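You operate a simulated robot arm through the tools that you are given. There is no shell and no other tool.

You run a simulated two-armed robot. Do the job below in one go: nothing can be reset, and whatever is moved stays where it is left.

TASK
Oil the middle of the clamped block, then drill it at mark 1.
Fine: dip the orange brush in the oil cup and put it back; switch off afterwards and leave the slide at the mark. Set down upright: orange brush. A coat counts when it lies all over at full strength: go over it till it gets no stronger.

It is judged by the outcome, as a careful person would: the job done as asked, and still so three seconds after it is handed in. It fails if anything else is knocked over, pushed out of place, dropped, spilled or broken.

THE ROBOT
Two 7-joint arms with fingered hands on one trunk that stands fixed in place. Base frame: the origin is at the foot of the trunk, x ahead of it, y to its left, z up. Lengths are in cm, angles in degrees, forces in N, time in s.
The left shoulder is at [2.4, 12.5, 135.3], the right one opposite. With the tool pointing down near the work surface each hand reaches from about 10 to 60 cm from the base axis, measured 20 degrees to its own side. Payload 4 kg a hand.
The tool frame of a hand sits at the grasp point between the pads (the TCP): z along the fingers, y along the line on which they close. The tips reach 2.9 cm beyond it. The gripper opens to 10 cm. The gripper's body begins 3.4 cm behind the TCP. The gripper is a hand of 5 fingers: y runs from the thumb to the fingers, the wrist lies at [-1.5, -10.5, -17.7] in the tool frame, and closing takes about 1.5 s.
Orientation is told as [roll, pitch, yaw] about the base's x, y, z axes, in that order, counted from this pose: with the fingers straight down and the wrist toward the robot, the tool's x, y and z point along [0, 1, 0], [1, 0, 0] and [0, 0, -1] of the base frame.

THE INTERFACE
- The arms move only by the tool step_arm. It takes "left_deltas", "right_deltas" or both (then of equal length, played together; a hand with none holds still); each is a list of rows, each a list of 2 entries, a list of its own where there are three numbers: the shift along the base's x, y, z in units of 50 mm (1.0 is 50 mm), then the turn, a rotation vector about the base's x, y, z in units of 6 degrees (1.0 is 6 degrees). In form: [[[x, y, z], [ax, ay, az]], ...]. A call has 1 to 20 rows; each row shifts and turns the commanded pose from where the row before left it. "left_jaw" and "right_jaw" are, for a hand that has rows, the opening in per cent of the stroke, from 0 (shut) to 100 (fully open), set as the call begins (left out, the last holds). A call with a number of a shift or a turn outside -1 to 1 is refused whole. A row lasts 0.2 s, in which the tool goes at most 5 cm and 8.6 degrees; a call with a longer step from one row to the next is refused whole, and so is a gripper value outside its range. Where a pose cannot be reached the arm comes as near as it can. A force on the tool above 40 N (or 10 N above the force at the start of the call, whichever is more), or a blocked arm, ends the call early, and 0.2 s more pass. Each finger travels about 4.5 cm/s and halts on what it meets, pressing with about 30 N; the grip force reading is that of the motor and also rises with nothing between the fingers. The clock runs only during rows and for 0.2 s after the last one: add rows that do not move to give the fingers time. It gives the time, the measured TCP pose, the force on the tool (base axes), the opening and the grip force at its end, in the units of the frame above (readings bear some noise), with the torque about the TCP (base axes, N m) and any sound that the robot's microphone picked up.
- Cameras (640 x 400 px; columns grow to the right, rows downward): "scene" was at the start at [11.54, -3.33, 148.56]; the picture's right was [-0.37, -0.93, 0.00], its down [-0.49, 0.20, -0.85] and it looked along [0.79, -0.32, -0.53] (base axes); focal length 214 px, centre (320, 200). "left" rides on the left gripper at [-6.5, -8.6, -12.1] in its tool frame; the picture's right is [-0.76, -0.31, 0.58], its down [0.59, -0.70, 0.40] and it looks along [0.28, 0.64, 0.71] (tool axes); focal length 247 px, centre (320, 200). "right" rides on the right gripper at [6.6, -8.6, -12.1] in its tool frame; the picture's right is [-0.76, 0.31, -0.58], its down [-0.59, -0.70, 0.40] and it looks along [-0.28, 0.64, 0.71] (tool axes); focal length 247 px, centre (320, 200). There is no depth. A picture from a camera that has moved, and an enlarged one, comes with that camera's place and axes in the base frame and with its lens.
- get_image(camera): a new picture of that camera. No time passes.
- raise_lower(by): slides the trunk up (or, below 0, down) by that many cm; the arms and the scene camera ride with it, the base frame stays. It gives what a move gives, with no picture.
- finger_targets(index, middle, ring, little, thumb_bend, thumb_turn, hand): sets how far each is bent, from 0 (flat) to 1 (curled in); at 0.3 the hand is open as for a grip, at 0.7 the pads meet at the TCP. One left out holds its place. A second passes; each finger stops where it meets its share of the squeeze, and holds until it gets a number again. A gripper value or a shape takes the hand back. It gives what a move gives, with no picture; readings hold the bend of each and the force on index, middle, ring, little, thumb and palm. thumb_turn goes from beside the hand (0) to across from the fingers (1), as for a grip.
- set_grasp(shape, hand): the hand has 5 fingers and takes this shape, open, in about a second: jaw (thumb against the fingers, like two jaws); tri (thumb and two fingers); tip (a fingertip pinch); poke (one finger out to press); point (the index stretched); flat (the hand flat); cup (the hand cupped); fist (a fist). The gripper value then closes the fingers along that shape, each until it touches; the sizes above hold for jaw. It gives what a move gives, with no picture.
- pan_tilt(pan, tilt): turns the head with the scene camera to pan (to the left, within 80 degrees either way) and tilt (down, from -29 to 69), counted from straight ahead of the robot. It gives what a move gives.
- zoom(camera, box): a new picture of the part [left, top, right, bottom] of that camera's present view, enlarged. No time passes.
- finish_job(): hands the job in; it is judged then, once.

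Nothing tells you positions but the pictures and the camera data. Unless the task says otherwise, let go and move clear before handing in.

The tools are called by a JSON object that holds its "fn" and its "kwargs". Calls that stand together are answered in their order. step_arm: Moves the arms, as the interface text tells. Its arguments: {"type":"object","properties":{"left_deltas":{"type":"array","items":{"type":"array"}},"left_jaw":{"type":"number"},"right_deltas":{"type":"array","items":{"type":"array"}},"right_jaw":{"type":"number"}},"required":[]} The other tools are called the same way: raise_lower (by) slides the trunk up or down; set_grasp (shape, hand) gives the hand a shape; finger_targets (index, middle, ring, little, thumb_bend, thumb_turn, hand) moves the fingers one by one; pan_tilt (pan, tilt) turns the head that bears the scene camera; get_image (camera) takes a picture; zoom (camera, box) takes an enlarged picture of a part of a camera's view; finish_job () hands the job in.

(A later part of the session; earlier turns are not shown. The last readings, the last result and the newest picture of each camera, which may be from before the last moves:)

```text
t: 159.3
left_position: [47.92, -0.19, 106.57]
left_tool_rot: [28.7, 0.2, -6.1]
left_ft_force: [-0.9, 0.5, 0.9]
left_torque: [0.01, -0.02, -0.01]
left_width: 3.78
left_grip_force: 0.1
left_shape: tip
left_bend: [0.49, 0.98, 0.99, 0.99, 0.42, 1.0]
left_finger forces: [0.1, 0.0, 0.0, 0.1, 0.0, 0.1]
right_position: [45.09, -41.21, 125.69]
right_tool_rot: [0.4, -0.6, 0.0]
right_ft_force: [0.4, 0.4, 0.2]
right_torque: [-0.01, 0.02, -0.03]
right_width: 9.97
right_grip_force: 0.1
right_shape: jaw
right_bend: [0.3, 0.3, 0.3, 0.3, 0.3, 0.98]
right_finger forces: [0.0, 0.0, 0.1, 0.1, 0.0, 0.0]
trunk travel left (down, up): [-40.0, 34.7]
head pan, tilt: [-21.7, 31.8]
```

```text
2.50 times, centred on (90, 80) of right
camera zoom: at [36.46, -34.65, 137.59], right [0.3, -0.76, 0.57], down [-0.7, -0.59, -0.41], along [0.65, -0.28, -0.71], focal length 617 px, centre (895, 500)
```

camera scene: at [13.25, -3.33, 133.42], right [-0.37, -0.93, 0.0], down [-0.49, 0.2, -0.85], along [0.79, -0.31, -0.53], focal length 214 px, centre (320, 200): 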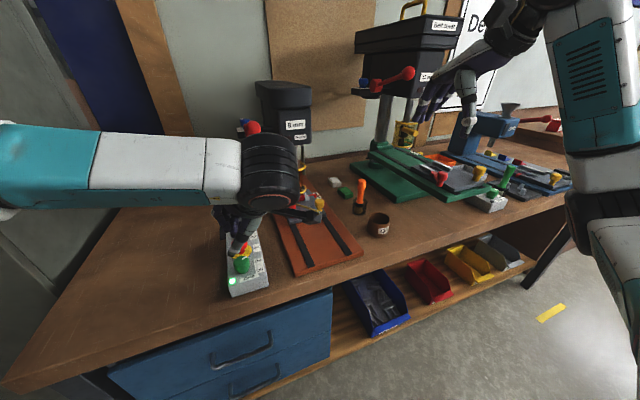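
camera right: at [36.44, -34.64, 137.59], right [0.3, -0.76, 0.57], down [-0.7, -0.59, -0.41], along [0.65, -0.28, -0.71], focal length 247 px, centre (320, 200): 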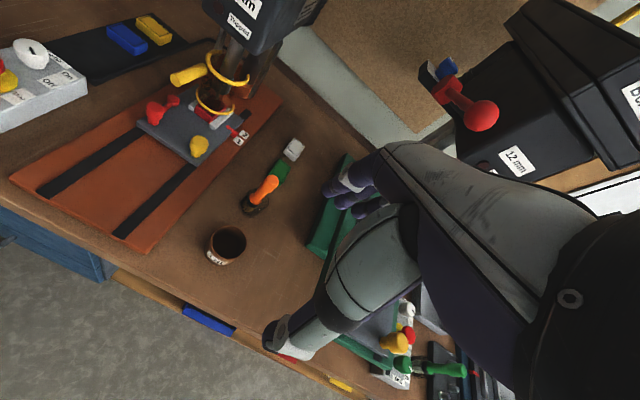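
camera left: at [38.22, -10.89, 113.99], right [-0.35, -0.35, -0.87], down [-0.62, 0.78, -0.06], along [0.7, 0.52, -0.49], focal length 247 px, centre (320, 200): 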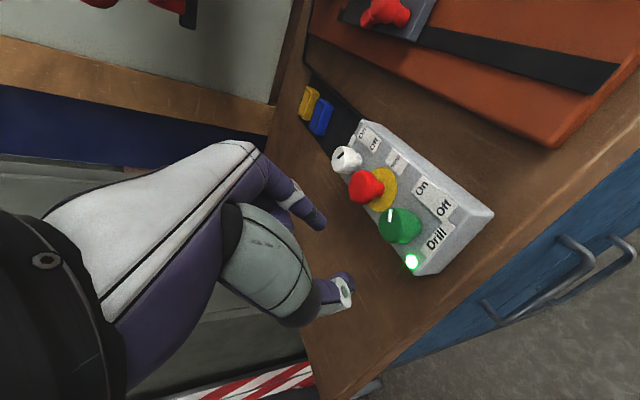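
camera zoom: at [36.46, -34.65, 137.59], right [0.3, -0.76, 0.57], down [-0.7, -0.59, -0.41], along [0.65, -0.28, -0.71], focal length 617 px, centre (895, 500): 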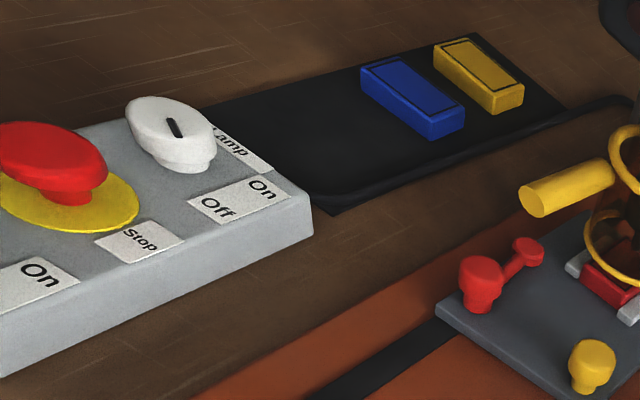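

The lamp stays lit and the hand is clear. Next the red feed lever (ball about 67.7, -8.2, 121.4; hub about 81.8, -8.1, 118). I swing the left hand to yaw −90° while rising in front of it.

{"fn": "step_arm", "kwargs": {"left_deltas": [[[0, 0, 0.4], [0, 0, -0.5]], [[0, 0, 0.4], [0, 0, -1]], [[0.05, 0, 0.4], [0, 0, -1]], [[0.1, 0, 0.4], [0, 0, -1]], [[0.1, 0, 0.4], [0, 0, -1]], [[0.1, -0.05, 0.3], [0, 0, -1]], [[0.1, -0.1, 0.3], [0, 0, -1]], [[0.1, -0.1, 0.3], [0, 0, -1]], [[0.1, -0.1, 0.3], [0, 0, -1]], [[0.1, -0.1, 0.2], [0, 0, -1]], [[0.1, -0.1, 0.1], [0, 0, -1]], [[0, 0, 0], [0, 0, 0]]], "left_jaw": 60}}

{"fn": "get_image", "kwargs": {"camera": "left"}}

{"fn": "get_image", "kwargs": {"camera": "scene"}}

```text
t: 161.9
left_position: [51.9, -2.92, 123.76]
left_tool_rot: [28.7, 0.2, -66.1]
left_ft_force: [0.5, -0.5, -0.2]
left_torque: [-0.02, 0.06, -0.01]
left_width: 6.01
left_grip_force: 0.1
left_shape: tip
left_bend: [0.45, 0.98, 0.99, 0.99, 0.3, 1.0]
left_finger forces: [0.0, 0.0, 0.1, 0.0, 0.0, 0.1]
left hand out of reach, approached as far as the arm can: row 11
right_position: [45.01, -41.28, 125.67]
right_tool_rot: [0.4, -0.7, 0.1]
right_ft_force: [0.3, 0.1, 0.5]
right_torque: [0.02, -0.01, -0.02]
right_width: 9.98
right_grip_force: 0.0
right_shape: jaw
right_bend: [0.3, 0.3, 0.3, 0.3, 0.3, 0.98]
right_finger forces: [0.0, 0.0, 0.0, 0.1, 0.0, 0.0]
trunk travel left (down, up): [-40.0, 34.7]
head pan, tilt: [-21.7, 31.8]
```

```text
taken
camera left: at [37.86, 0.19, 131.22], right [-0.48, 0.13, -0.87], down [0.36, 0.93, -0.07], along [0.8, -0.35, -0.49], focal length 247 px, centre (320, 200)
```

left: 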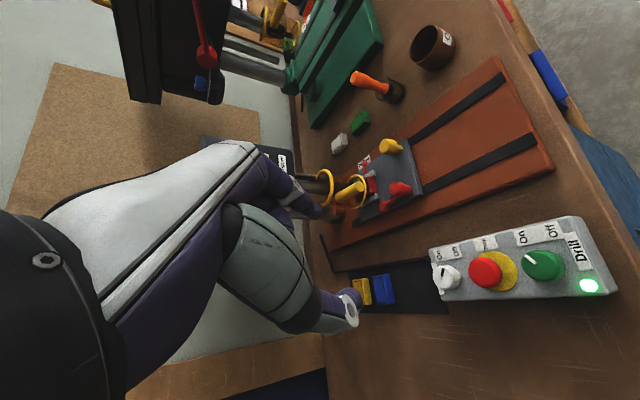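

```text
taken
camera scene: at [13.27, -3.34, 133.41], right [-0.37, -0.93, 0.0], down [-0.49, 0.2, -0.85], along [0.79, -0.31, -0.53], focal length 214 px, centre (320, 200)
```

scene: 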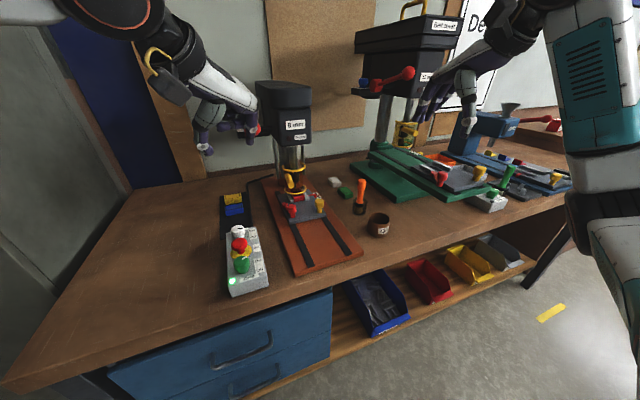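

The wrist limit is at about yaw −66°, which is good enough to pinch the ball from its sides. I move to a stand-off behind and above the lever ball with the hand pointing 45° forward-down.

{"fn": "step_arm", "kwargs": {"left_deltas": [[[0.3, -0.2, 0.12], [0.37, -0.82, 0]], [[0.35, -0.25, 0.12], [0.37, -0.82, 0]], [[0.35, -0.25, 0.11], [0.37, -0.82, 0]], [[0.35, -0.25, 0.11], [0, 0, 0]], [[0.35, -0.25, 0.11], [0, 0, 0]], [[0.35, -0.25, 0.11], [0, 0, 0]], [[0, 0, 0], [0, 0, 0]]]}}

{"fn": "get_image", "kwargs": {"camera": "left"}}

{"fn": "zoom", "kwargs": {"camera": "scene", "box": [200, 60, 340, 200]}}

{"fn": "get_image", "kwargs": {"camera": "right"}}

```text
t: 163.6
left_position: [59.46, -8.1, 126.33]
left_tool_rot: [44.9, 0.1, -66.0]
left_ft_force: [0.3, 1.5, 0.4]
left_torque: [0.01, 0.0, -0.01]
left_width: 6.01
left_grip_force: 0.1
left_shape: tip
left_bend: [0.45, 0.98, 0.99, 0.99, 0.3, 1.0]
left_finger forces: [0.0, 0.0, 0.0, 0.0, 0.1, 0.0]
left hand out of reach, approached as far as the arm can: row 5, 6
right_position: [44.94, -41.21, 125.71]
right_tool_rot: [0.5, -0.6, 0.1]
right_ft_force: [0.0, -0.3, 0.9]
right_torque: [0.01, 0.0, 0.03]
right_width: 9.97
right_grip_force: 0.1
right_shape: jaw
right_bend: [0.3, 0.3, 0.3, 0.3, 0.3, 0.98]
right_finger forces: [0.1, 0.0, 0.0, 0.1, 0.0, 0.0]
trunk travel left (down, up): [-40.0, 34.7]
head pan, tilt: [-21.7, 31.8]
```

```text
taken
camera left: at [43.95, -5.83, 130.34], right [-0.24, 0.23, -0.94], down [0.35, 0.93, 0.14], along [0.9, -0.3, -0.31], focal length 247 px, centre (320, 200)
```

left: 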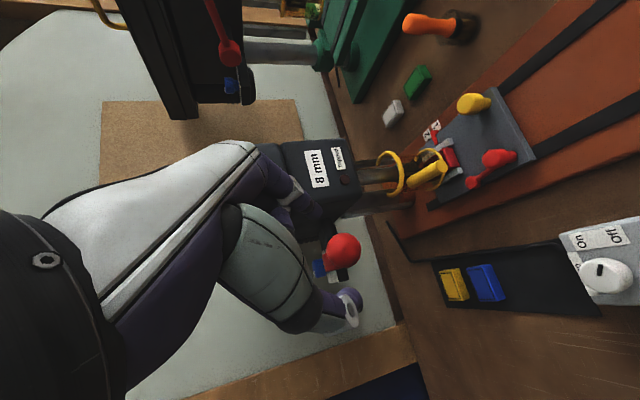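

```text
2.86 times, centred on (270, 130) of scene
camera zoom: at [13.23, -3.32, 133.42], right [-0.37, -0.93, 0.0], down [-0.49, 0.2, -0.85], along [0.79, -0.32, -0.53], focal length 613 px, centre (463, 400)
```

zoom: 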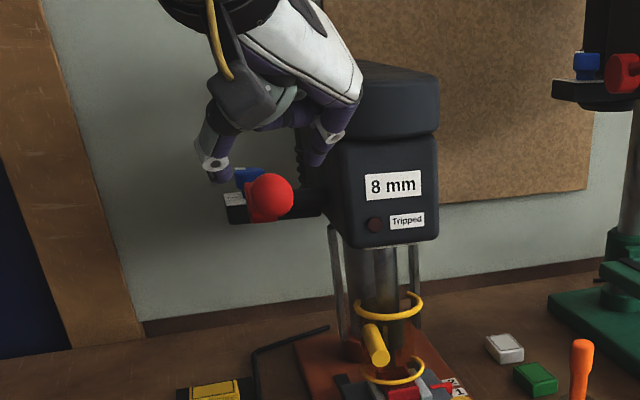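

```text
taken
camera right: at [36.44, -34.64, 137.6], right [0.3, -0.76, 0.57], down [-0.7, -0.59, -0.41], along [0.65, -0.28, -0.71], focal length 247 px, centre (320, 200)
```

right: 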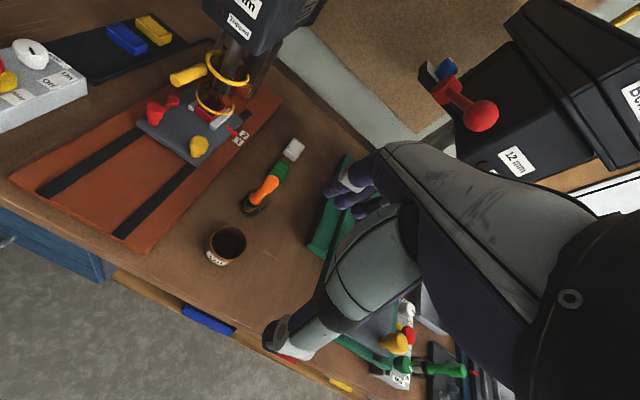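

The side pinch runs out of reach here. I'll instead press the ball down from above with one finger. I back off, straighten the hand to point down, and set the poking shape.

{"fn": "step_arm", "kwargs": {"left_deltas": [[[-0.3, 0.1, 0.1], [-0.38, 0.86, 0]], [[-0.3, 0.1, 0.1], [-0.38, 0.86, 0]], [[-0.3, 0.1, 0.1], [-0.38, 0.86, 0]], [[-0.3, 0.1, 0.1], [-0.38, 0.86, 0]], [[-0.2, 0.1, 0.1], [-0.38, 0.86, 0]], [[-0.1, 0, 0.1], [-0.38, 0.86, 0]], [[0, 0, 0], [-0.38, 0.86, 0]], [[0, 0, 0], [-0.38, 0.86, 0]], [[0, 0, 0], [0, 0, 1]], [[0, 0, 0], [0, 0, 1]], [[0, 0, 0], [0, 0, 1]], [[0, 0, 0], [0, 0, 1]], [[0, 0, 0], [0, 0, 1]], [[0, 0, 0], [0, 0, 1]], [[0, 0, 0], [0, 0, 1]], [[0, 0, 0], [0, 0, 1]], [[0, 0, 0], [0, 0, 1]], [[0, 0, 0], [0, 0, 1]], [[0, 0, 0], [0, 0, 1]]]}}

{"fn": "set_grasp", "kwargs": {"hand": "left", "shape": "poke"}}

{"fn": "get_image", "kwargs": {"camera": "left"}}

{"fn": "zoom", "kwargs": {"camera": "scene", "box": [160, 40, 340, 200]}}

```text
t: 167.6
left_position: [57.45, -7.7, 128.23]
left_tool_rot: [39.4, -2.0, 1.4]
left_ft_force: [0.3, 0.0, -0.1]
left_torque: [-0.01, 0.01, -0.01]
left_width: 5.98
left_grip_force: 0.0
left_shape: tip
left_bend: [0.45, 0.98, 0.99, 0.99, 0.3, 1.0]
left_finger forces: [0.0, 0.0, 0.0, 0.0, 0.0, 0.1]
left hand out of reach, approached as far as the arm can: row 1, 2, 3, 4, 5, 6, 7, 8
right_position: [45.06, -41.25, 125.63]
right_tool_rot: [0.5, -0.7, 0.0]
right_ft_force: [-0.8, -0.4, -1.7]
right_torque: [-0.01, 0.0, -0.03]
right_width: 9.98
right_grip_force: 0.0
right_shape: jaw
right_bend: [0.3, 0.3, 0.3, 0.3, 0.3, 0.98]
right_finger forces: [0.1, 0.1, 0.0, 0.0, 0.0, 0.0]
trunk travel left (down, up): [-40.0, 34.7]
head pan, tilt: [-21.7, 31.8]
```

```text
t: 168.4
left_position: [57.35, -7.71, 128.17]
left_tool_rot: [39.4, -2.0, 1.3]
left_ft_force: [0.1, 0.0, 0.2]
left_torque: [0.0, -0.01, 0.01]
left_width: 0.02
left_grip_force: 0.0
left_shape: poke
left_bend: [0.7, 0.7, 0.99, 0.99, 1.0, 1.0]
left_finger forces: [0.0, 0.0, 0.0, 0.1, 0.0, 0.0]
right_position: [45.03, -41.2, 125.7]
right_tool_rot: [0.4, -0.7, 0.1]
right_ft_force: [-0.3, -0.5, -0.3]
right_torque: [0.01, 0.0, 0.03]
right_width: 9.99
right_grip_force: 0.1
right_shape: jaw
right_bend: [0.3, 0.3, 0.3, 0.3, 0.3, 0.98]
right_finger forces: [0.1, 0.1, 0.0, 0.1, 0.0, 0.0]
trunk travel left (down, up): [-40.0, 34.7]
head pan, tilt: [-21.7, 31.8]
```

```text
taken
camera left: at [48.86, -20.67, 133.06], right [-0.27, -0.23, -0.94], down [-0.72, 0.69, 0.04], along [0.64, 0.69, -0.35], focal length 247 px, centre (320, 200)
```

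left: 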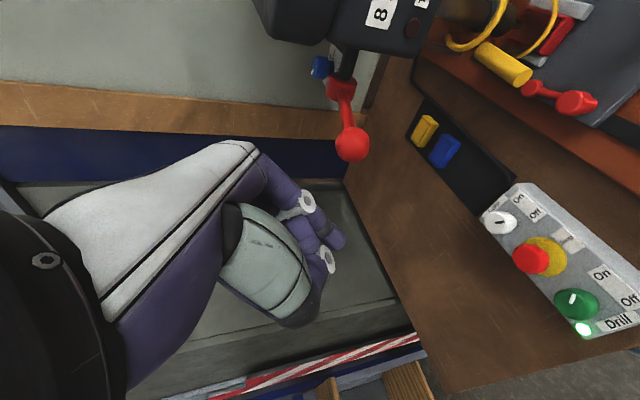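

```text
2.50 times, centred on (250, 120) of scene
camera zoom: at [13.22, -3.34, 133.42], right [-0.37, -0.93, 0.0], down [-0.49, 0.2, -0.85], along [0.79, -0.31, -0.53], focal length 536 px, centre (495, 400)
```

zoom: 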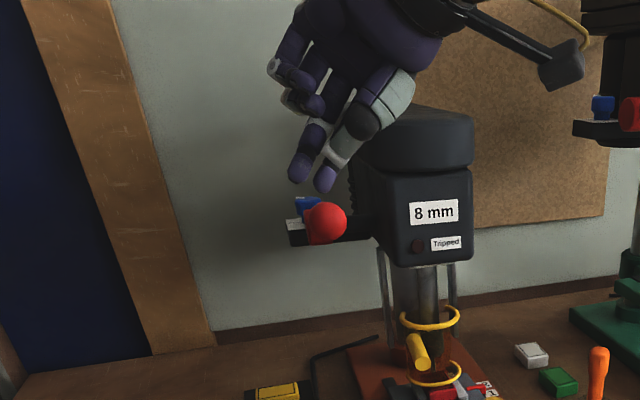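

The hand stayed tilted sideways; I straighten it (undo the 39° roll) in place.

{"fn": "step_arm", "kwargs": {"left_deltas": [[[-0.1, 0, 0.1], [-0.94, 0, 0]], [[-0.1, 0, 0.1], [-0.94, 0, 0]], [[0, 0, 0], [-0.94, 0, 0]], [[0, 0, 0], [-0.94, 0, 0]], [[0, 0, 0], [-0.94, 0, 0]], [[0, 0, 0], [-0.94, 0, 0]], [[0, 0, 0], [-0.93, 0.2, -0.2]], [[0, 0, 0], [0, 0, 0]]]}}

{"fn": "get_image", "kwargs": {"camera": "left"}}

{"fn": "zoom", "kwargs": {"camera": "scene", "box": [160, 40, 340, 200]}}

{"fn": "get_image", "kwargs": {"camera": "right"}}

```text
t: 170.2
left_position: [56.19, -7.57, 129.25]
left_tool_rot: [-0.1, 0.5, 0.9]
left_ft_force: [-0.3, -0.4, 1.0]
left_torque: [0.0, 0.01, 0.01]
left_width: 0.0
left_grip_force: 0.0
left_shape: poke
left_bend: [0.7, 0.7, 0.99, 0.99, 1.0, 1.0]
left_finger forces: [0.0, 0.1, 0.0, 0.0, 0.1, 0.0]
right_position: [45.02, -41.22, 125.7]
right_tool_rot: [0.5, -0.6, 0.2]
right_ft_force: [0.0, 0.3, -0.6]
right_torque: [0.02, 0.03, -0.04]
right_width: 9.98
right_grip_force: 0.0
right_shape: jaw
right_bend: [0.3, 0.3, 0.3, 0.3, 0.3, 0.98]
right_finger forces: [0.0, 0.0, 0.0, 0.1, 0.0, 0.0]
trunk travel left (down, up): [-40.0, 34.7]
head pan, tilt: [-21.7, 31.8]
```

```text
taken
camera left: at [47.97, -14.41, 141.3], right [-0.3, -0.76, -0.57], down [-0.72, 0.58, -0.39], along [0.63, 0.29, -0.72], focal length 247 px, centre (320, 200)
```

left: 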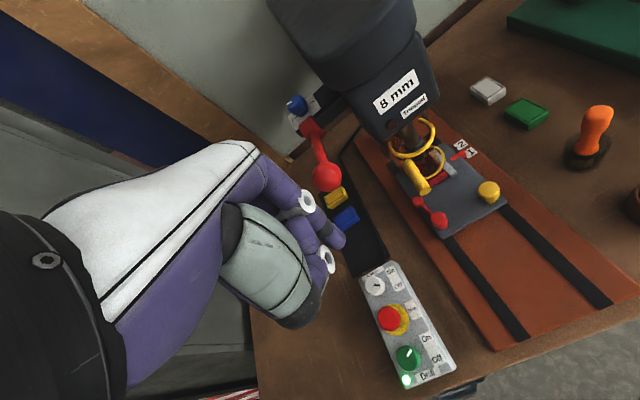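

```text
2.50 times, centred on (250, 120) of scene
camera zoom: at [13.21, -3.38, 133.42], right [-0.37, -0.93, 0.0], down [-0.49, 0.2, -0.85], along [0.79, -0.31, -0.53], focal length 536 px, centre (495, 400)
```

zoom: 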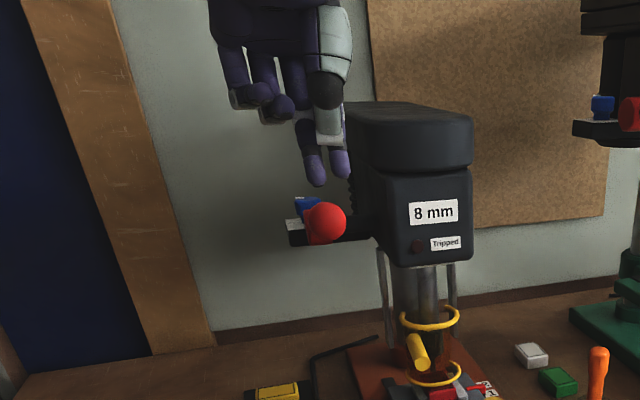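

```text
taken
camera right: at [36.41, -34.7, 137.59], right [0.3, -0.76, 0.57], down [-0.7, -0.59, -0.41], along [0.65, -0.28, -0.71], focal length 247 px, centre (320, 200)
```

right: 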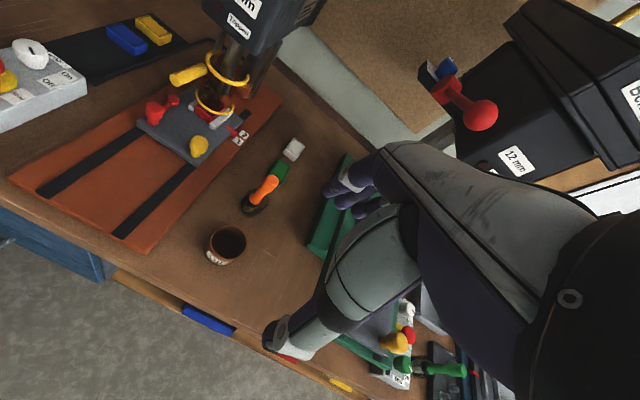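

The hand points straight down with index and middle fingertips together. I tilt it 25° forward and move above the lever ball.

{"fn": "step_arm", "kwargs": {"left_deltas": [[[0.3, -0.02, 0.08], [0, -0.84, 0]], [[0.35, -0.02, 0.04], [0, -0.84, 0]], [[0.35, -0.03, 0.03], [0, -0.84, 0]], [[0.35, -0.03, 0.03], [0, -0.84, 0]], [[0.35, -0.03, 0.03], [0, -0.84, 0]], [[0.26, 0, 0], [0, 0, 0]], [[0, 0, 0], [0, 0, 0]]]}}

{"fn": "get_image", "kwargs": {"camera": "left"}}

{"fn": "zoom", "kwargs": {"camera": "scene", "box": [200, 60, 340, 180]}}

```text
t: 171.8
left_position: [66.13, -8.34, 130.25]
left_tool_rot: [-0.5, -24.8, 1.1]
left_ft_force: [0.9, 0.3, 0.9]
left_torque: [-0.01, 0.01, 0.03]
left_width: 0.0
left_grip_force: 0.1
left_shape: poke
left_bend: [0.7, 0.7, 0.99, 0.99, 1.0, 1.0]
left_finger forces: [0.0, 0.1, 0.0, 0.1, 0.0, 0.0]
right_position: [44.93, -41.13, 125.7]
right_tool_rot: [0.3, -0.6, 0.1]
right_ft_force: [-0.1, -0.2, 0.2]
right_torque: [-0.01, 0.0, 0.0]
right_width: 9.96
right_grip_force: 0.1
right_shape: jaw
right_bend: [0.3, 0.3, 0.3, 0.3, 0.3, 0.98]
right_finger forces: [0.1, 0.0, 0.0, 0.0, 0.0, 0.0]
trunk travel left (down, up): [-40.0, 34.7]
head pan, tilt: [-21.7, 31.8]
```

```text
taken
camera left: at [53.46, -15.08, 137.69], right [-0.03, -0.76, -0.65], down [-0.48, 0.58, -0.66], along [0.88, 0.29, -0.38], focal length 247 px, centre (320, 200)
```

left: 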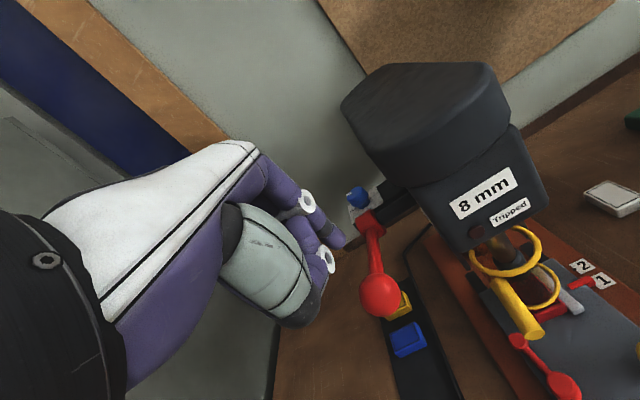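

```text
3.33 times, centred on (270, 120) of scene
camera zoom: at [13.2, -3.33, 133.43], right [-0.37, -0.93, 0.0], down [-0.49, 0.2, -0.85], along [0.79, -0.32, -0.53], focal length 715 px, centre (487, 467)
```

zoom: 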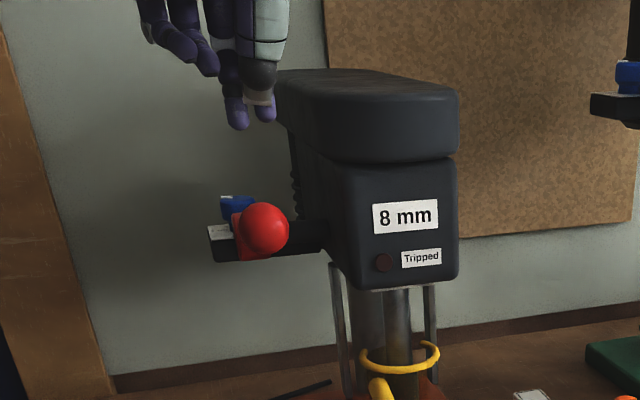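

The fingertips are about 5 cm above the ball. I descend onto it until I feel contact.

{"fn": "step_arm", "kwargs": {"left_deltas": [[[0.06, 0.06, -0.2], [0, 0, 0]], [[0.07, 0, -0.25], [0, 0, 0]], [[0, 0, -0.2], [0, 0, 0]], [[0, 0, -0.15], [0, 0, 0]], [[0, 0, 0], [0, 0, 0]]]}}

{"fn": "get_image", "kwargs": {"camera": "left"}}

{"fn": "zoom", "kwargs": {"camera": "scene", "box": [220, 80, 320, 160]}}

```text
t: 173.1
left_position: [66.79, -7.98, 126.33]
left_tool_rot: [-0.5, -24.7, 1.1]
left_ft_force: [0.2, 0.5, 0.1]
left_torque: [-0.02, 0.02, 0.03]
left_width: 0.02
left_grip_force: 0.2
left_shape: poke
left_bend: [0.7, 0.7, 0.99, 0.99, 1.0, 1.0]
left_finger forces: [0.1, 0.0, 0.0, 0.0, 0.0, 0.0]
right_position: [45.02, -41.31, 125.58]
right_tool_rot: [0.4, -0.6, 0.1]
right_ft_force: [0.3, 0.7, 0.5]
right_torque: [0.01, -0.01, 0.0]
right_width: 9.95
right_grip_force: 0.1
right_shape: jaw
right_bend: [0.3, 0.3, 0.3, 0.3, 0.3, 0.98]
right_finger forces: [0.1, 0.0, 0.0, 0.0, 0.1, 0.0]
trunk travel left (down, up): [-40.0, 34.7]
head pan, tilt: [-21.7, 31.8]
```

```text
taken
camera left: at [54.03, -14.78, 133.66], right [-0.03, -0.76, -0.65], down [-0.48, 0.58, -0.66], along [0.88, 0.29, -0.38], focal length 247 px, centre (320, 200)
```

left: 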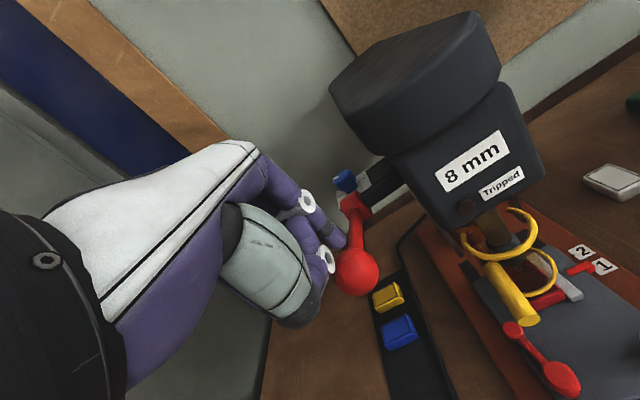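

```text
5.00 times, centred on (270, 120) of scene
camera zoom: at [13.21, -3.33, 133.43], right [-0.37, -0.93, 0.0], down [-0.49, 0.2, -0.85], along [0.79, -0.32, -0.53], focal length 1072 px, centre (570, 600)
```

zoom: 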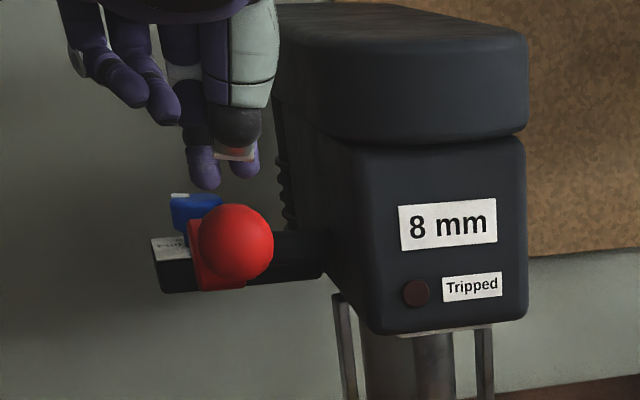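

Aligned above the ball. I descend the last centimetre in small steps to feel contact.

{"fn": "step_arm", "kwargs": {"left_deltas": [[[0, 0, -0.08], [0, 0, 0]], [[0, 0, -0.06], [0, 0, 0]], [[0, 0, -0.04], [0, 0, 0]], [[0, 0, 0], [0, 0, 0]]]}}

{"fn": "step_arm", "kwargs": {"left_deltas": [[[0, 0, -0.04], [0, 0, 0]], [[0, 0, -0.04], [0, 0, 0]], [[0, 0, 0], [0, 0, 0]]]}}

{"fn": "zoom", "kwargs": {"camera": "scene", "box": [220, 80, 320, 160]}}

{"fn": "zoom", "kwargs": {"camera": "left", "box": [270, 170, 430, 310]}}

```text
t: 174.1
left_position: [66.86, -8.03, 125.34]
left_tool_rot: [-0.6, -24.8, 1.1]
left_ft_force: [-0.3, 0.8, 2.1]
left_torque: [0.01, -0.02, 0.02]
left_width: 0.0
left_grip_force: 0.1
left_shape: poke
left_bend: [0.7, 0.7, 0.99, 0.99, 1.0, 1.0]
left_finger forces: [0.1, 1.8, 0.1, 0.1, 0.1, 0.1]
right_position: [44.99, -41.22, 125.74]
right_tool_rot: [0.4, -0.6, 0.1]
right_ft_force: [0.8, 0.0, 0.6]
right_torque: [-0.01, 0.01, -0.02]
right_width: 9.97
right_grip_force: 0.1
right_shape: jaw
right_bend: [0.3, 0.3, 0.3, 0.3, 0.3, 0.98]
right_finger forces: [0.1, 0.0, 0.0, 0.0, 0.0, 0.0]
trunk travel left (down, up): [-40.0, 34.7]
head pan, tilt: [-21.7, 31.8]
```

```text
t: 174.8
left_position: [66.81, -7.95, 125.02]
left_tool_rot: [-0.6, -24.7, 1.0]
left_ft_force: [-0.4, 0.4, 2.2]
left_torque: [0.05, -0.04, 0.0]
left_width: 0.0
left_grip_force: 0.1
left_shape: poke
left_bend: [0.7, 0.7, 0.99, 0.99, 1.0, 1.0]
left_finger forces: [0.0, 2.0, 0.1, 0.0, 0.1, 0.0]
right_position: [44.91, -41.2, 125.72]
right_tool_rot: [0.4, -0.7, 0.0]
right_ft_force: [0.1, 0.6, -0.2]
right_torque: [-0.01, 0.0, 0.0]
right_width: 9.97
right_grip_force: 0.0
right_shape: jaw
right_bend: [0.3, 0.3, 0.3, 0.3, 0.3, 0.98]
right_finger forces: [0.0, 0.0, 0.0, 0.0, 0.1, 0.0]
trunk travel left (down, up): [-40.0, 34.7]
head pan, tilt: [-21.7, 31.8]
```

```text
5.00 times, centred on (270, 120) of scene
camera zoom: at [13.2, -3.33, 133.43], right [-0.37, -0.93, 0.0], down [-0.49, 0.2, -0.85], along [0.79, -0.32, -0.53], focal length 1072 px, centre (570, 600)
```

zoom: 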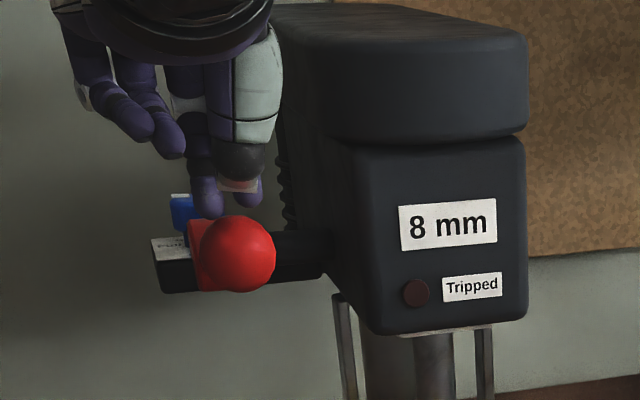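

```text
2.86 times, centred on (350, 240) of left
camera zoom: at [54.04, -14.73, 132.36], right [-0.03, -0.76, -0.65], down [-0.48, 0.58, -0.66], along [0.88, 0.29, -0.38], focal length 706 px, centre (234, 86)
```

zoom: 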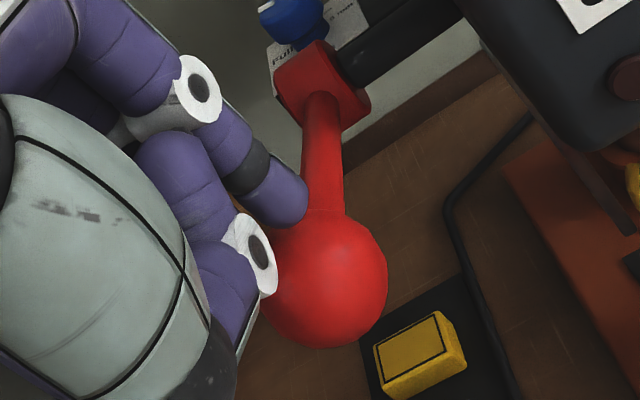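

The lever yields easily. My middle fingertip is off to one side of the ball, so I lift, shift right and slightly back, and come down again.

{"fn": "step_arm", "kwargs": {"left_deltas": [[[0, 0, 0.2], [0, 0, 0]], [[-0.08, -0.12, 0.2], [0, 0, 0]], [[-0.08, -0.12, 0], [0, 0, 0]], [[0, 0, 0], [0, 0, 0]]]}}

{"fn": "zoom", "kwargs": {"camera": "scene", "box": [220, 80, 320, 160]}}

{"fn": "zoom", "kwargs": {"camera": "left", "box": [270, 170, 430, 310]}}

```text
t: 175.8
left_position: [65.92, -9.21, 126.93]
left_tool_rot: [-0.4, -24.7, 1.0]
left_ft_force: [-0.5, 0.7, -0.8]
left_torque: [0.0, -0.01, 0.0]
left_width: 0.03
left_grip_force: 0.0
left_shape: poke
left_bend: [0.7, 0.7, 0.99, 0.99, 1.0, 1.0]
left_finger forces: [0.0, 0.1, 0.0, 0.1, 0.0, 0.1]
right_position: [44.99, -41.21, 125.62]
right_tool_rot: [0.3, -0.5, 0.0]
right_ft_force: [-0.4, -0.7, 0.1]
right_torque: [-0.01, 0.0, -0.02]
right_width: 9.99
right_grip_force: 0.1
right_shape: jaw
right_bend: [0.3, 0.3, 0.3, 0.3, 0.3, 0.98]
right_finger forces: [0.1, 0.0, 0.0, 0.1, 0.0, 0.0]
trunk travel left (down, up): [-40.0, 34.7]
head pan, tilt: [-21.7, 31.8]
```

```text
5.00 times, centred on (270, 120) of scene
camera zoom: at [13.22, -3.33, 133.42], right [-0.37, -0.93, 0.0], down [-0.49, 0.2, -0.85], along [0.79, -0.31, -0.53], focal length 1072 px, centre (570, 600)
```

zoom: 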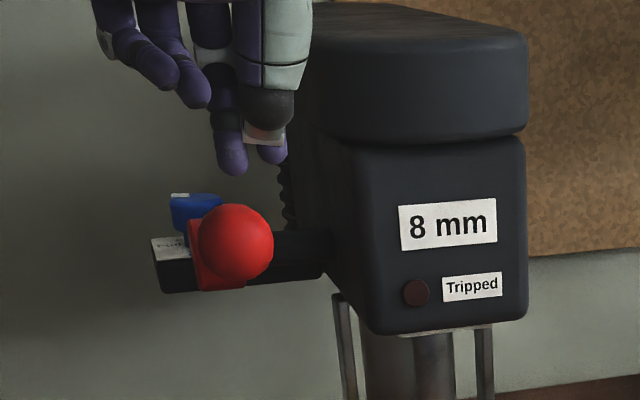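

```text
2.86 times, centred on (350, 240) of left
camera zoom: at [53.2, -16.02, 134.34], right [-0.03, -0.76, -0.65], down [-0.48, 0.58, -0.66], along [0.88, 0.29, -0.38], focal length 706 px, centre (234, 86)
```

zoom: 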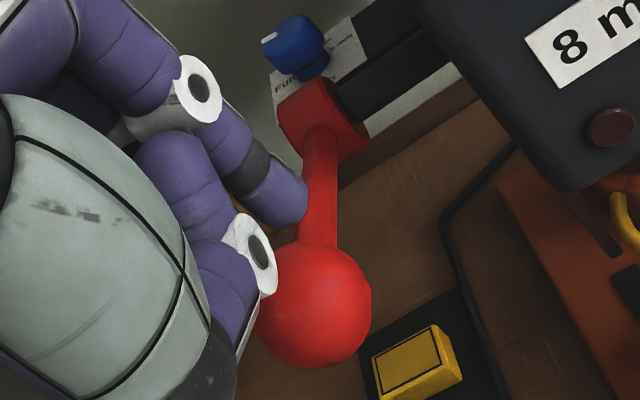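

The lever springs back on its own. The middle fingertip is now in line with the ball; I nudge forward 0.5 cm and press down to contact.

{"fn": "step_arm", "kwargs": {"left_deltas": [[[0.1, -0.02, -0.1], [0, 0, 0]], [[0, 0, -0.12], [0, 0, 0]], [[0, 0, -0.1], [0, 0, 0]], [[0, 0, -0.06], [0, 0, 0]], [[0, 0, 0], [0, 0, 0]]]}}

{"fn": "zoom", "kwargs": {"camera": "scene", "box": [220, 80, 320, 160]}}

{"fn": "zoom", "kwargs": {"camera": "left", "box": [270, 170, 430, 310]}}

```text
t: 177.1
left_position: [66.47, -9.4, 124.95]
left_tool_rot: [-0.4, -24.6, 1.1]
left_ft_force: [-0.6, 0.3, 2.8]
left_torque: [0.03, -0.01, 0.02]
left_width: 0.0
left_grip_force: 0.1
left_shape: poke
left_bend: [0.7, 0.7, 0.99, 0.99, 1.0, 1.0]
left_finger forces: [0.0, 2.2, 0.1, 0.0, 0.0, 0.1]
right_position: [44.87, -41.21, 125.58]
right_tool_rot: [0.3, -0.7, 0.1]
right_ft_force: [0.2, -0.4, 0.2]
right_torque: [0.0, -0.01, 0.0]
right_width: 9.97
right_grip_force: 0.1
right_shape: jaw
right_bend: [0.3, 0.3, 0.3, 0.3, 0.3, 0.98]
right_finger forces: [0.1, 0.0, 0.0, 0.0, 0.1, 0.0]
trunk travel left (down, up): [-40.0, 34.7]
head pan, tilt: [-21.7, 31.8]
```

```text
5.00 times, centred on (270, 120) of scene
camera zoom: at [13.18, -3.33, 133.43], right [-0.37, -0.93, 0.0], down [-0.49, 0.2, -0.85], along [0.79, -0.31, -0.53], focal length 1072 px, centre (570, 600)
```

zoom: 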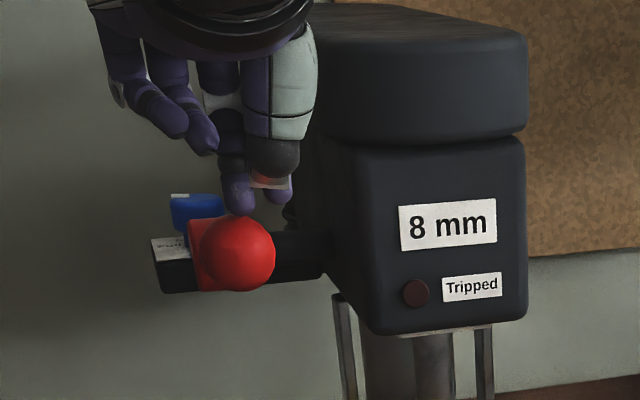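

```text
2.86 times, centred on (350, 240) of left
camera zoom: at [53.66, -16.09, 132.47], right [-0.02, -0.76, -0.65], down [-0.48, 0.58, -0.66], along [0.88, 0.29, -0.38], focal length 706 px, centre (234, 86)
```

zoom: 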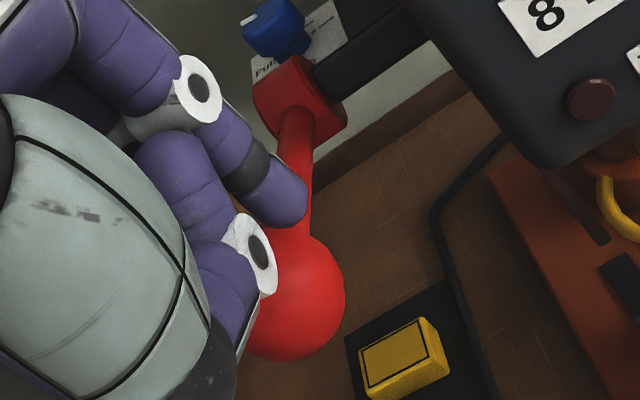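

Contact is right on top of the ball. Now I start feeding along the lever's arc, slowly, and watch the bit and the "Tripped" lamp.

{"fn": "step_arm", "kwargs": {"left_deltas": [[[-0.01, 0, -0.05], [0, 0, 0]], [[-0.01, 0, -0.05], [0, 0, 0]], [[-0.01, 0, -0.05], [0, 0, 0]], [[-0.01, 0, -0.05], [0, 0, 0]], [[-0.01, 0, -0.05], [0, 0, 0]], [[-0.008, 0, -0.05], [0, 0, 0]], [[-0.006, 0, -0.05], [0, 0, 0]], [[-0.005, 0, -0.05], [0, 0, 0]], [[-0.005, 0, -0.05], [0, 0, 0]], [[-0.004, 0, -0.05], [0, 0, 0]], [[0, 0, 0], [0, 0, 0]]]}}

{"fn": "zoom", "kwargs": {"camera": "scene", "box": [220, 90, 340, 210]}}

{"fn": "zoom", "kwargs": {"camera": "right", "box": [150, 20, 290, 150]}}

{"fn": "zoom", "kwargs": {"camera": "left", "box": [270, 170, 430, 310]}}

```text
t: 179.4
left_position: [65.93, -9.35, 122.57]
left_tool_rot: [-0.4, -24.7, 1.2]
left_ft_force: [-0.6, 1.2, 2.0]
left_torque: [0.06, -0.02, 0.01]
left_width: 0.01
left_grip_force: 0.2
left_shape: poke
left_bend: [0.7, 0.7, 0.99, 0.99, 1.0, 1.0]
left_finger forces: [0.0, 2.5, 0.0, 0.0, 0.0, 0.1]
right_position: [45.0, -41.27, 125.73]
right_tool_rot: [0.4, -0.6, 0.1]
right_ft_force: [0.4, 0.2, 0.0]
right_torque: [0.01, -0.02, 0.03]
right_width: 9.97
right_grip_force: 0.1
right_shape: jaw
right_bend: [0.3, 0.3, 0.3, 0.3, 0.3, 0.98]
right_finger forces: [0.0, 0.0, 0.0, 0.0, 0.0, 0.0]
trunk travel left (down, up): [-40.0, 34.7]
head pan, tilt: [-21.7, 31.8]
```

```text
3.33 times, centred on (280, 150) of scene
camera zoom: at [13.18, -3.33, 133.43], right [-0.37, -0.93, 0.0], down [-0.49, 0.2, -0.85], along [0.79, -0.32, -0.53], focal length 715 px, centre (453, 367)
```

zoom: 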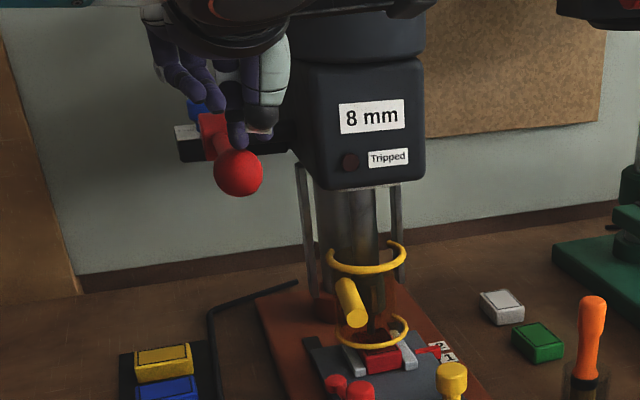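

```text
3.08 times, centred on (220, 85) of right
camera zoom: at [36.39, -34.65, 137.61], right [0.3, -0.76, 0.57], down [-0.7, -0.59, -0.41], along [0.65, -0.28, -0.71], focal length 760 px, centre (628, 554)
```

zoom: 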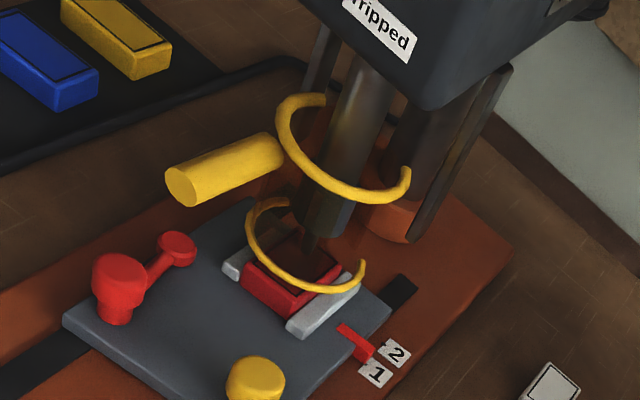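

```text
2.86 times, centred on (350, 240) of left
camera zoom: at [53.29, -16.03, 129.9], right [-0.03, -0.76, -0.65], down [-0.48, 0.58, -0.66], along [0.88, 0.29, -0.38], focal length 706 px, centre (234, 86)
```

zoom: 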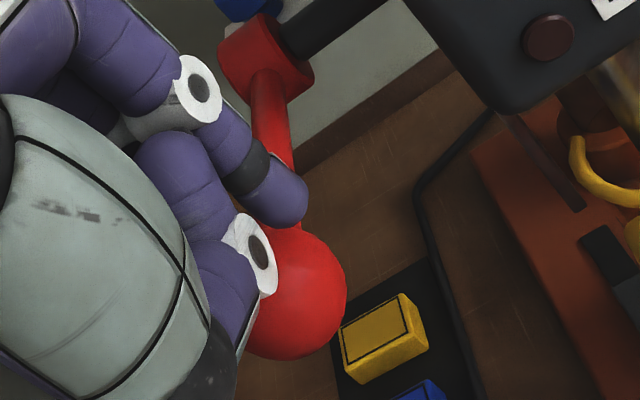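

Working: the ball follows and the chuck is descending. I continue the next 10° slowly.

{"fn": "step_arm", "kwargs": {"left_deltas": [[[-0.002, 0, -0.05], [0, 0, 0]], [[-0.002, 0, -0.05], [0, 0, 0]], [[-0.001, 0, -0.05], [0, 0, 0]], [[0, 0, -0.05], [0, 0, 0]], [[0, 0, -0.05], [0, 0, 0]], [[0, 0, -0.05], [0, 0, 0]], [[0.001, 0, -0.05], [0, 0, 0]], [[0.002, 0, -0.05], [0, 0, 0]], [[0.003, 0, -0.05], [0, 0, 0]], [[0.004, 0, -0.05], [0, 0, 0]], [[0, 0, 0], [0, 0, 0]]]}}

{"fn": "zoom", "kwargs": {"camera": "scene", "box": [220, 90, 340, 210]}}

{"fn": "zoom", "kwargs": {"camera": "right", "box": [150, 20, 290, 150]}}

{"fn": "zoom", "kwargs": {"camera": "left", "box": [270, 170, 430, 310]}}

```text
t: 181.8
left_position: [66.19, -9.39, 120.14]
left_tool_rot: [-0.5, -24.8, 1.1]
left_ft_force: [-1.1, -0.4, 2.9]
left_torque: [0.02, 0.01, 0.01]
left_width: 0.01
left_grip_force: 0.1
left_shape: poke
left_bend: [0.7, 0.7, 0.99, 0.99, 1.0, 1.0]
left_finger forces: [0.0, 3.0, 0.0, 0.0, 0.1, 0.1]
right_position: [45.05, -41.28, 125.66]
right_tool_rot: [0.4, -0.6, 0.1]
right_ft_force: [0.5, -0.5, -0.3]
right_torque: [0.01, 0.01, 0.04]
right_width: 9.99
right_grip_force: 0.0
right_shape: jaw
right_bend: [0.3, 0.3, 0.3, 0.3, 0.3, 0.98]
right_finger forces: [0.1, 0.0, 0.0, 0.0, 0.1, 0.1]
trunk travel left (down, up): [-40.0, 34.7]
head pan, tilt: [-21.7, 31.8]
```

```text
3.33 times, centred on (280, 150) of scene
camera zoom: at [13.17, -3.34, 133.43], right [-0.37, -0.93, 0.0], down [-0.49, 0.2, -0.85], along [0.79, -0.31, -0.53], focal length 715 px, centre (453, 367)
```

zoom: 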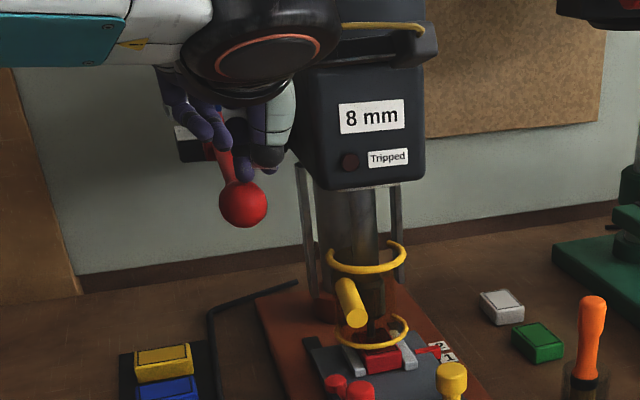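

```text
3.08 times, centred on (220, 85) of right
camera zoom: at [36.38, -34.66, 137.61], right [0.3, -0.76, 0.57], down [-0.7, -0.59, -0.41], along [0.65, -0.28, -0.71], focal length 760 px, centre (628, 554)
```

zoom: 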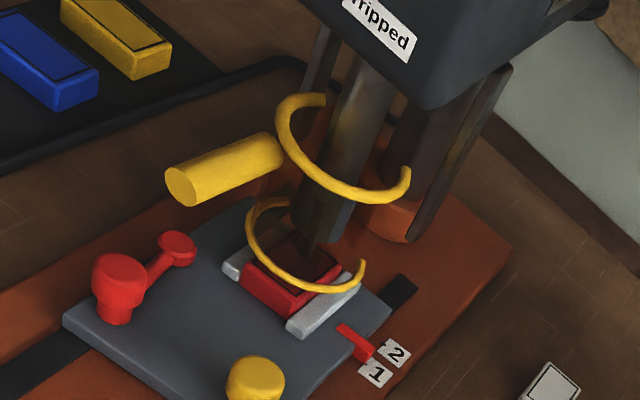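

```text
2.86 times, centred on (350, 240) of left
camera zoom: at [53.32, -16.08, 127.47], right [-0.03, -0.76, -0.65], down [-0.48, 0.58, -0.66], along [0.88, 0.29, -0.38], focal length 706 px, centre (234, 86)
```

zoom: 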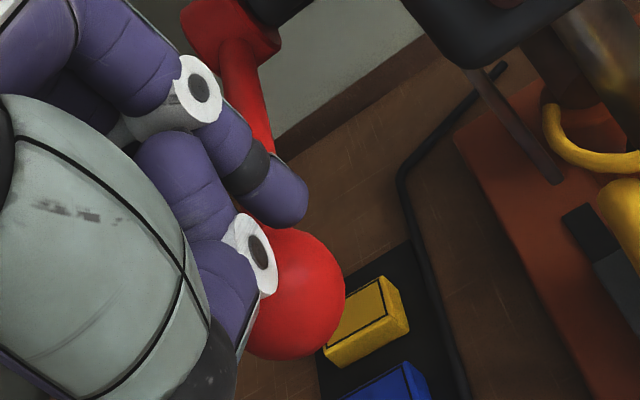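

The bit is now right at the block's surface. From here I feed slowly (about 1 mm/s at the bit).

{"fn": "step_arm", "kwargs": {"left_deltas": [[[0.001, 0, -0.018], [0, 0, 0]], [[0.001, 0, -0.018], [0, 0, 0]], [[0.001, 0, -0.018], [0, 0, 0]], [[0.001, 0, -0.018], [0, 0, 0]], [[0.001, 0, -0.018], [0, 0, 0]], [[0.002, 0, -0.018], [0, 0, 0]], [[0.002, 0, -0.018], [0, 0, 0]], [[0.002, 0, -0.018], [0, 0, 0]], [[0.002, 0, -0.018], [0, 0, 0]], [[0.002, 0, -0.018], [0, 0, 0]], [[0.002, 0, -0.018], [0, 0, 0]], [[0.002, 0, -0.018], [0, 0, 0]], [[0.002, 0, -0.018], [0, 0, 0]], [[0.002, 0, -0.018], [0, 0, 0]], [[0.003, 0, -0.018], [0, 0, 0]], [[0.003, 0, -0.018], [0, 0, 0]], [[0.003, 0, -0.018], [0, 0, 0]], [[0.003, 0, -0.018], [0, 0, 0]], [[0.003, 0, -0.018], [0, 0, 0]], [[0.003, 0, -0.018], [0, 0, 0]]]}}

{"fn": "zoom", "kwargs": {"camera": "scene", "box": [220, 90, 340, 210]}}

{"fn": "zoom", "kwargs": {"camera": "right", "box": [190, 70, 270, 140]}}

```text
t: 186.1
left_position: [66.35, -9.37, 118.16]
left_tool_rot: [-0.5, -24.7, 1.0]
left_ft_force: [-0.9, -0.9, 3.5]
left_torque: [0.06, -0.02, -0.03]
left_width: 0.02
left_grip_force: 0.1
left_shape: poke
left_bend: [0.7, 0.7, 0.99, 0.99, 1.0, 1.0]
left_finger forces: [0.0, 3.5, 0.1, 0.1, 0.0, 0.0]
right_position: [44.89, -41.17, 125.68]
right_tool_rot: [0.3, -0.6, 0.0]
right_ft_force: [0.3, -0.1, 0.1]
right_torque: [0.04, 0.02, -0.01]
right_width: 9.96
right_grip_force: 0.1
right_shape: jaw
right_bend: [0.3, 0.3, 0.3, 0.3, 0.3, 0.98]
right_finger forces: [0.0, 0.0, 0.0, 0.0, 0.1, 0.1]
trunk travel left (down, up): [-40.0, 34.7]
head pan, tilt: [-21.7, 31.8]
```

```text
3.33 times, centred on (280, 150) of scene
camera zoom: at [13.17, -3.34, 133.43], right [-0.37, -0.93, 0.0], down [-0.49, 0.2, -0.85], along [0.79, -0.31, -0.53], focal length 715 px, centre (453, 367)
```

zoom: 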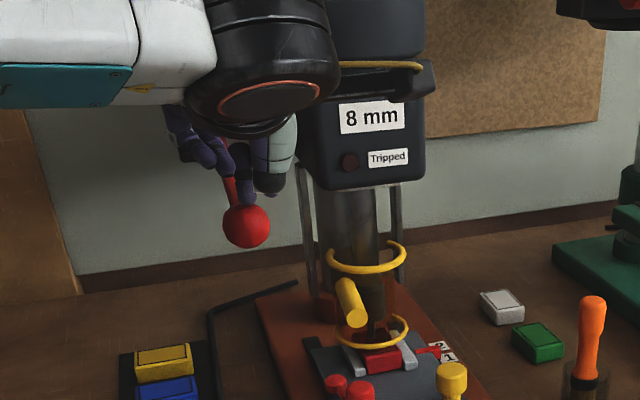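

```text
5.71 times, centred on (230, 105) of right
camera zoom: at [36.37, -34.65, 137.62], right [0.3, -0.76, 0.57], down [-0.7, -0.59, -0.41], along [0.65, -0.28, -0.71], focal length 1411 px, centre (834, 743)
```

zoom: 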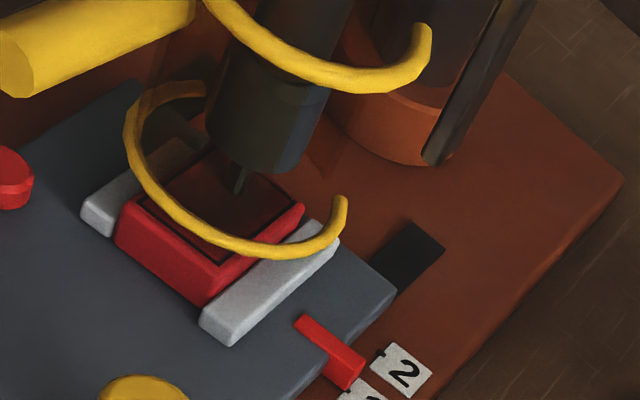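

The bit is about to touch the block; lamp dark, force low. I continue at the same slow rate.

{"fn": "step_arm", "kwargs": {"left_deltas": [[[0.003, 0, -0.0175], [0, 0, 0]], [[0.003, 0, -0.0175], [0, 0, 0]], [[0.003, 0, -0.0175], [0, 0, 0]], [[0.004, 0, -0.0175], [0, 0, 0]], [[0.004, 0, -0.0175], [0, 0, 0]], [[0.004, 0, -0.0175], [0, 0, 0]], [[0.004, 0, -0.0175], [0, 0, 0]], [[0.004, 0, -0.0175], [0, 0, 0]], [[0.004, 0, -0.0175], [0, 0, 0]], [[0.004, 0, -0.0175], [0, 0, 0]], [[0.004, 0, -0.0175], [0, 0, 0]], [[0.004, 0, -0.0175], [0, 0, 0]], [[0.004, 0, -0.0175], [0, 0, 0]], [[0.004, 0, -0.0175], [0, 0, 0]], [[0.005, 0, -0.0175], [0, 0, 0]], [[0.005, 0, -0.0175], [0, 0, 0]], [[0.005, 0, -0.0175], [0, 0, 0]], [[0.005, 0, -0.0175], [0, 0, 0]], [[0.005, 0, -0.0175], [0, 0, 0]], [[0.005, 0, -0.0175], [0, 0, 0]]]}}

{"fn": "zoom", "kwargs": {"camera": "scene", "box": [220, 90, 340, 210]}}

{"fn": "zoom", "kwargs": {"camera": "right", "box": [190, 70, 270, 140]}}

```text
t: 190.2
left_position: [66.7, -9.33, 116.36]
left_tool_rot: [-0.4, -24.7, 1.2]
left_ft_force: [-1.7, 1.2, 4.5]
left_torque: [0.08, -0.04, 0.01]
left_width: 0.0
left_grip_force: 0.0
left_shape: poke
left_bend: [0.7, 0.7, 0.99, 0.99, 1.0, 1.0]
left_finger forces: [0.0, 4.0, 0.1, 0.1, 0.1, 0.1]
right_position: [44.91, -41.2, 125.72]
right_tool_rot: [0.4, -0.6, 0.0]
right_ft_force: [0.5, 0.5, 0.4]
right_torque: [0.01, 0.01, -0.02]
right_width: 9.99
right_grip_force: 0.0
right_shape: jaw
right_bend: [0.3, 0.3, 0.3, 0.3, 0.3, 0.98]
right_finger forces: [0.0, 0.0, 0.0, 0.0, 0.1, 0.0]
trunk travel left (down, up): [-40.0, 34.7]
head pan, tilt: [-21.7, 31.8]
```

```text
3.33 times, centred on (280, 150) of scene
camera zoom: at [13.18, -3.32, 133.43], right [-0.37, -0.93, 0.0], down [-0.49, 0.2, -0.85], along [0.79, -0.32, -0.53], focal length 715 px, centre (453, 367)
```

zoom: 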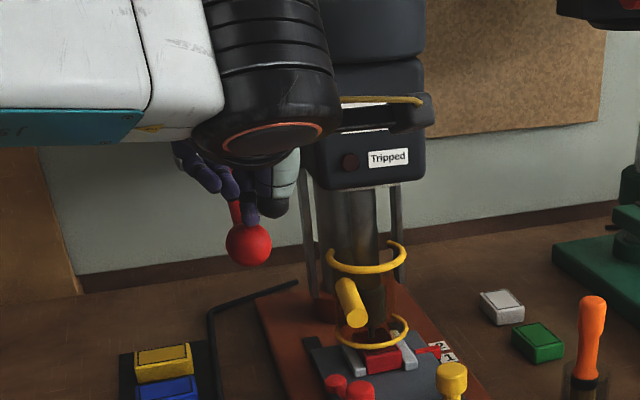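

```text
5.71 times, centred on (230, 105) of right
camera zoom: at [36.38, -34.64, 137.62], right [0.3, -0.76, 0.57], down [-0.7, -0.59, -0.41], along [0.65, -0.28, -0.71], focal length 1411 px, centre (834, 743)
```

zoom: 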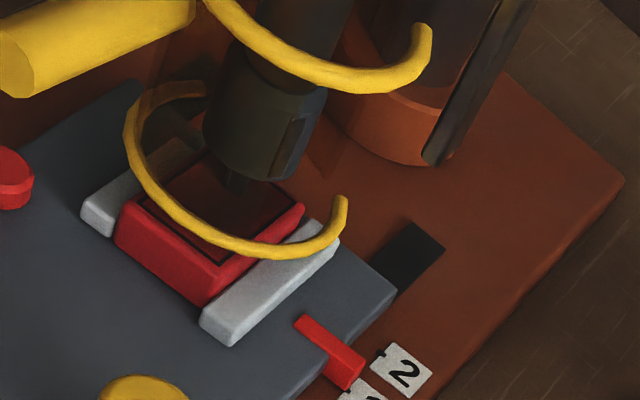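

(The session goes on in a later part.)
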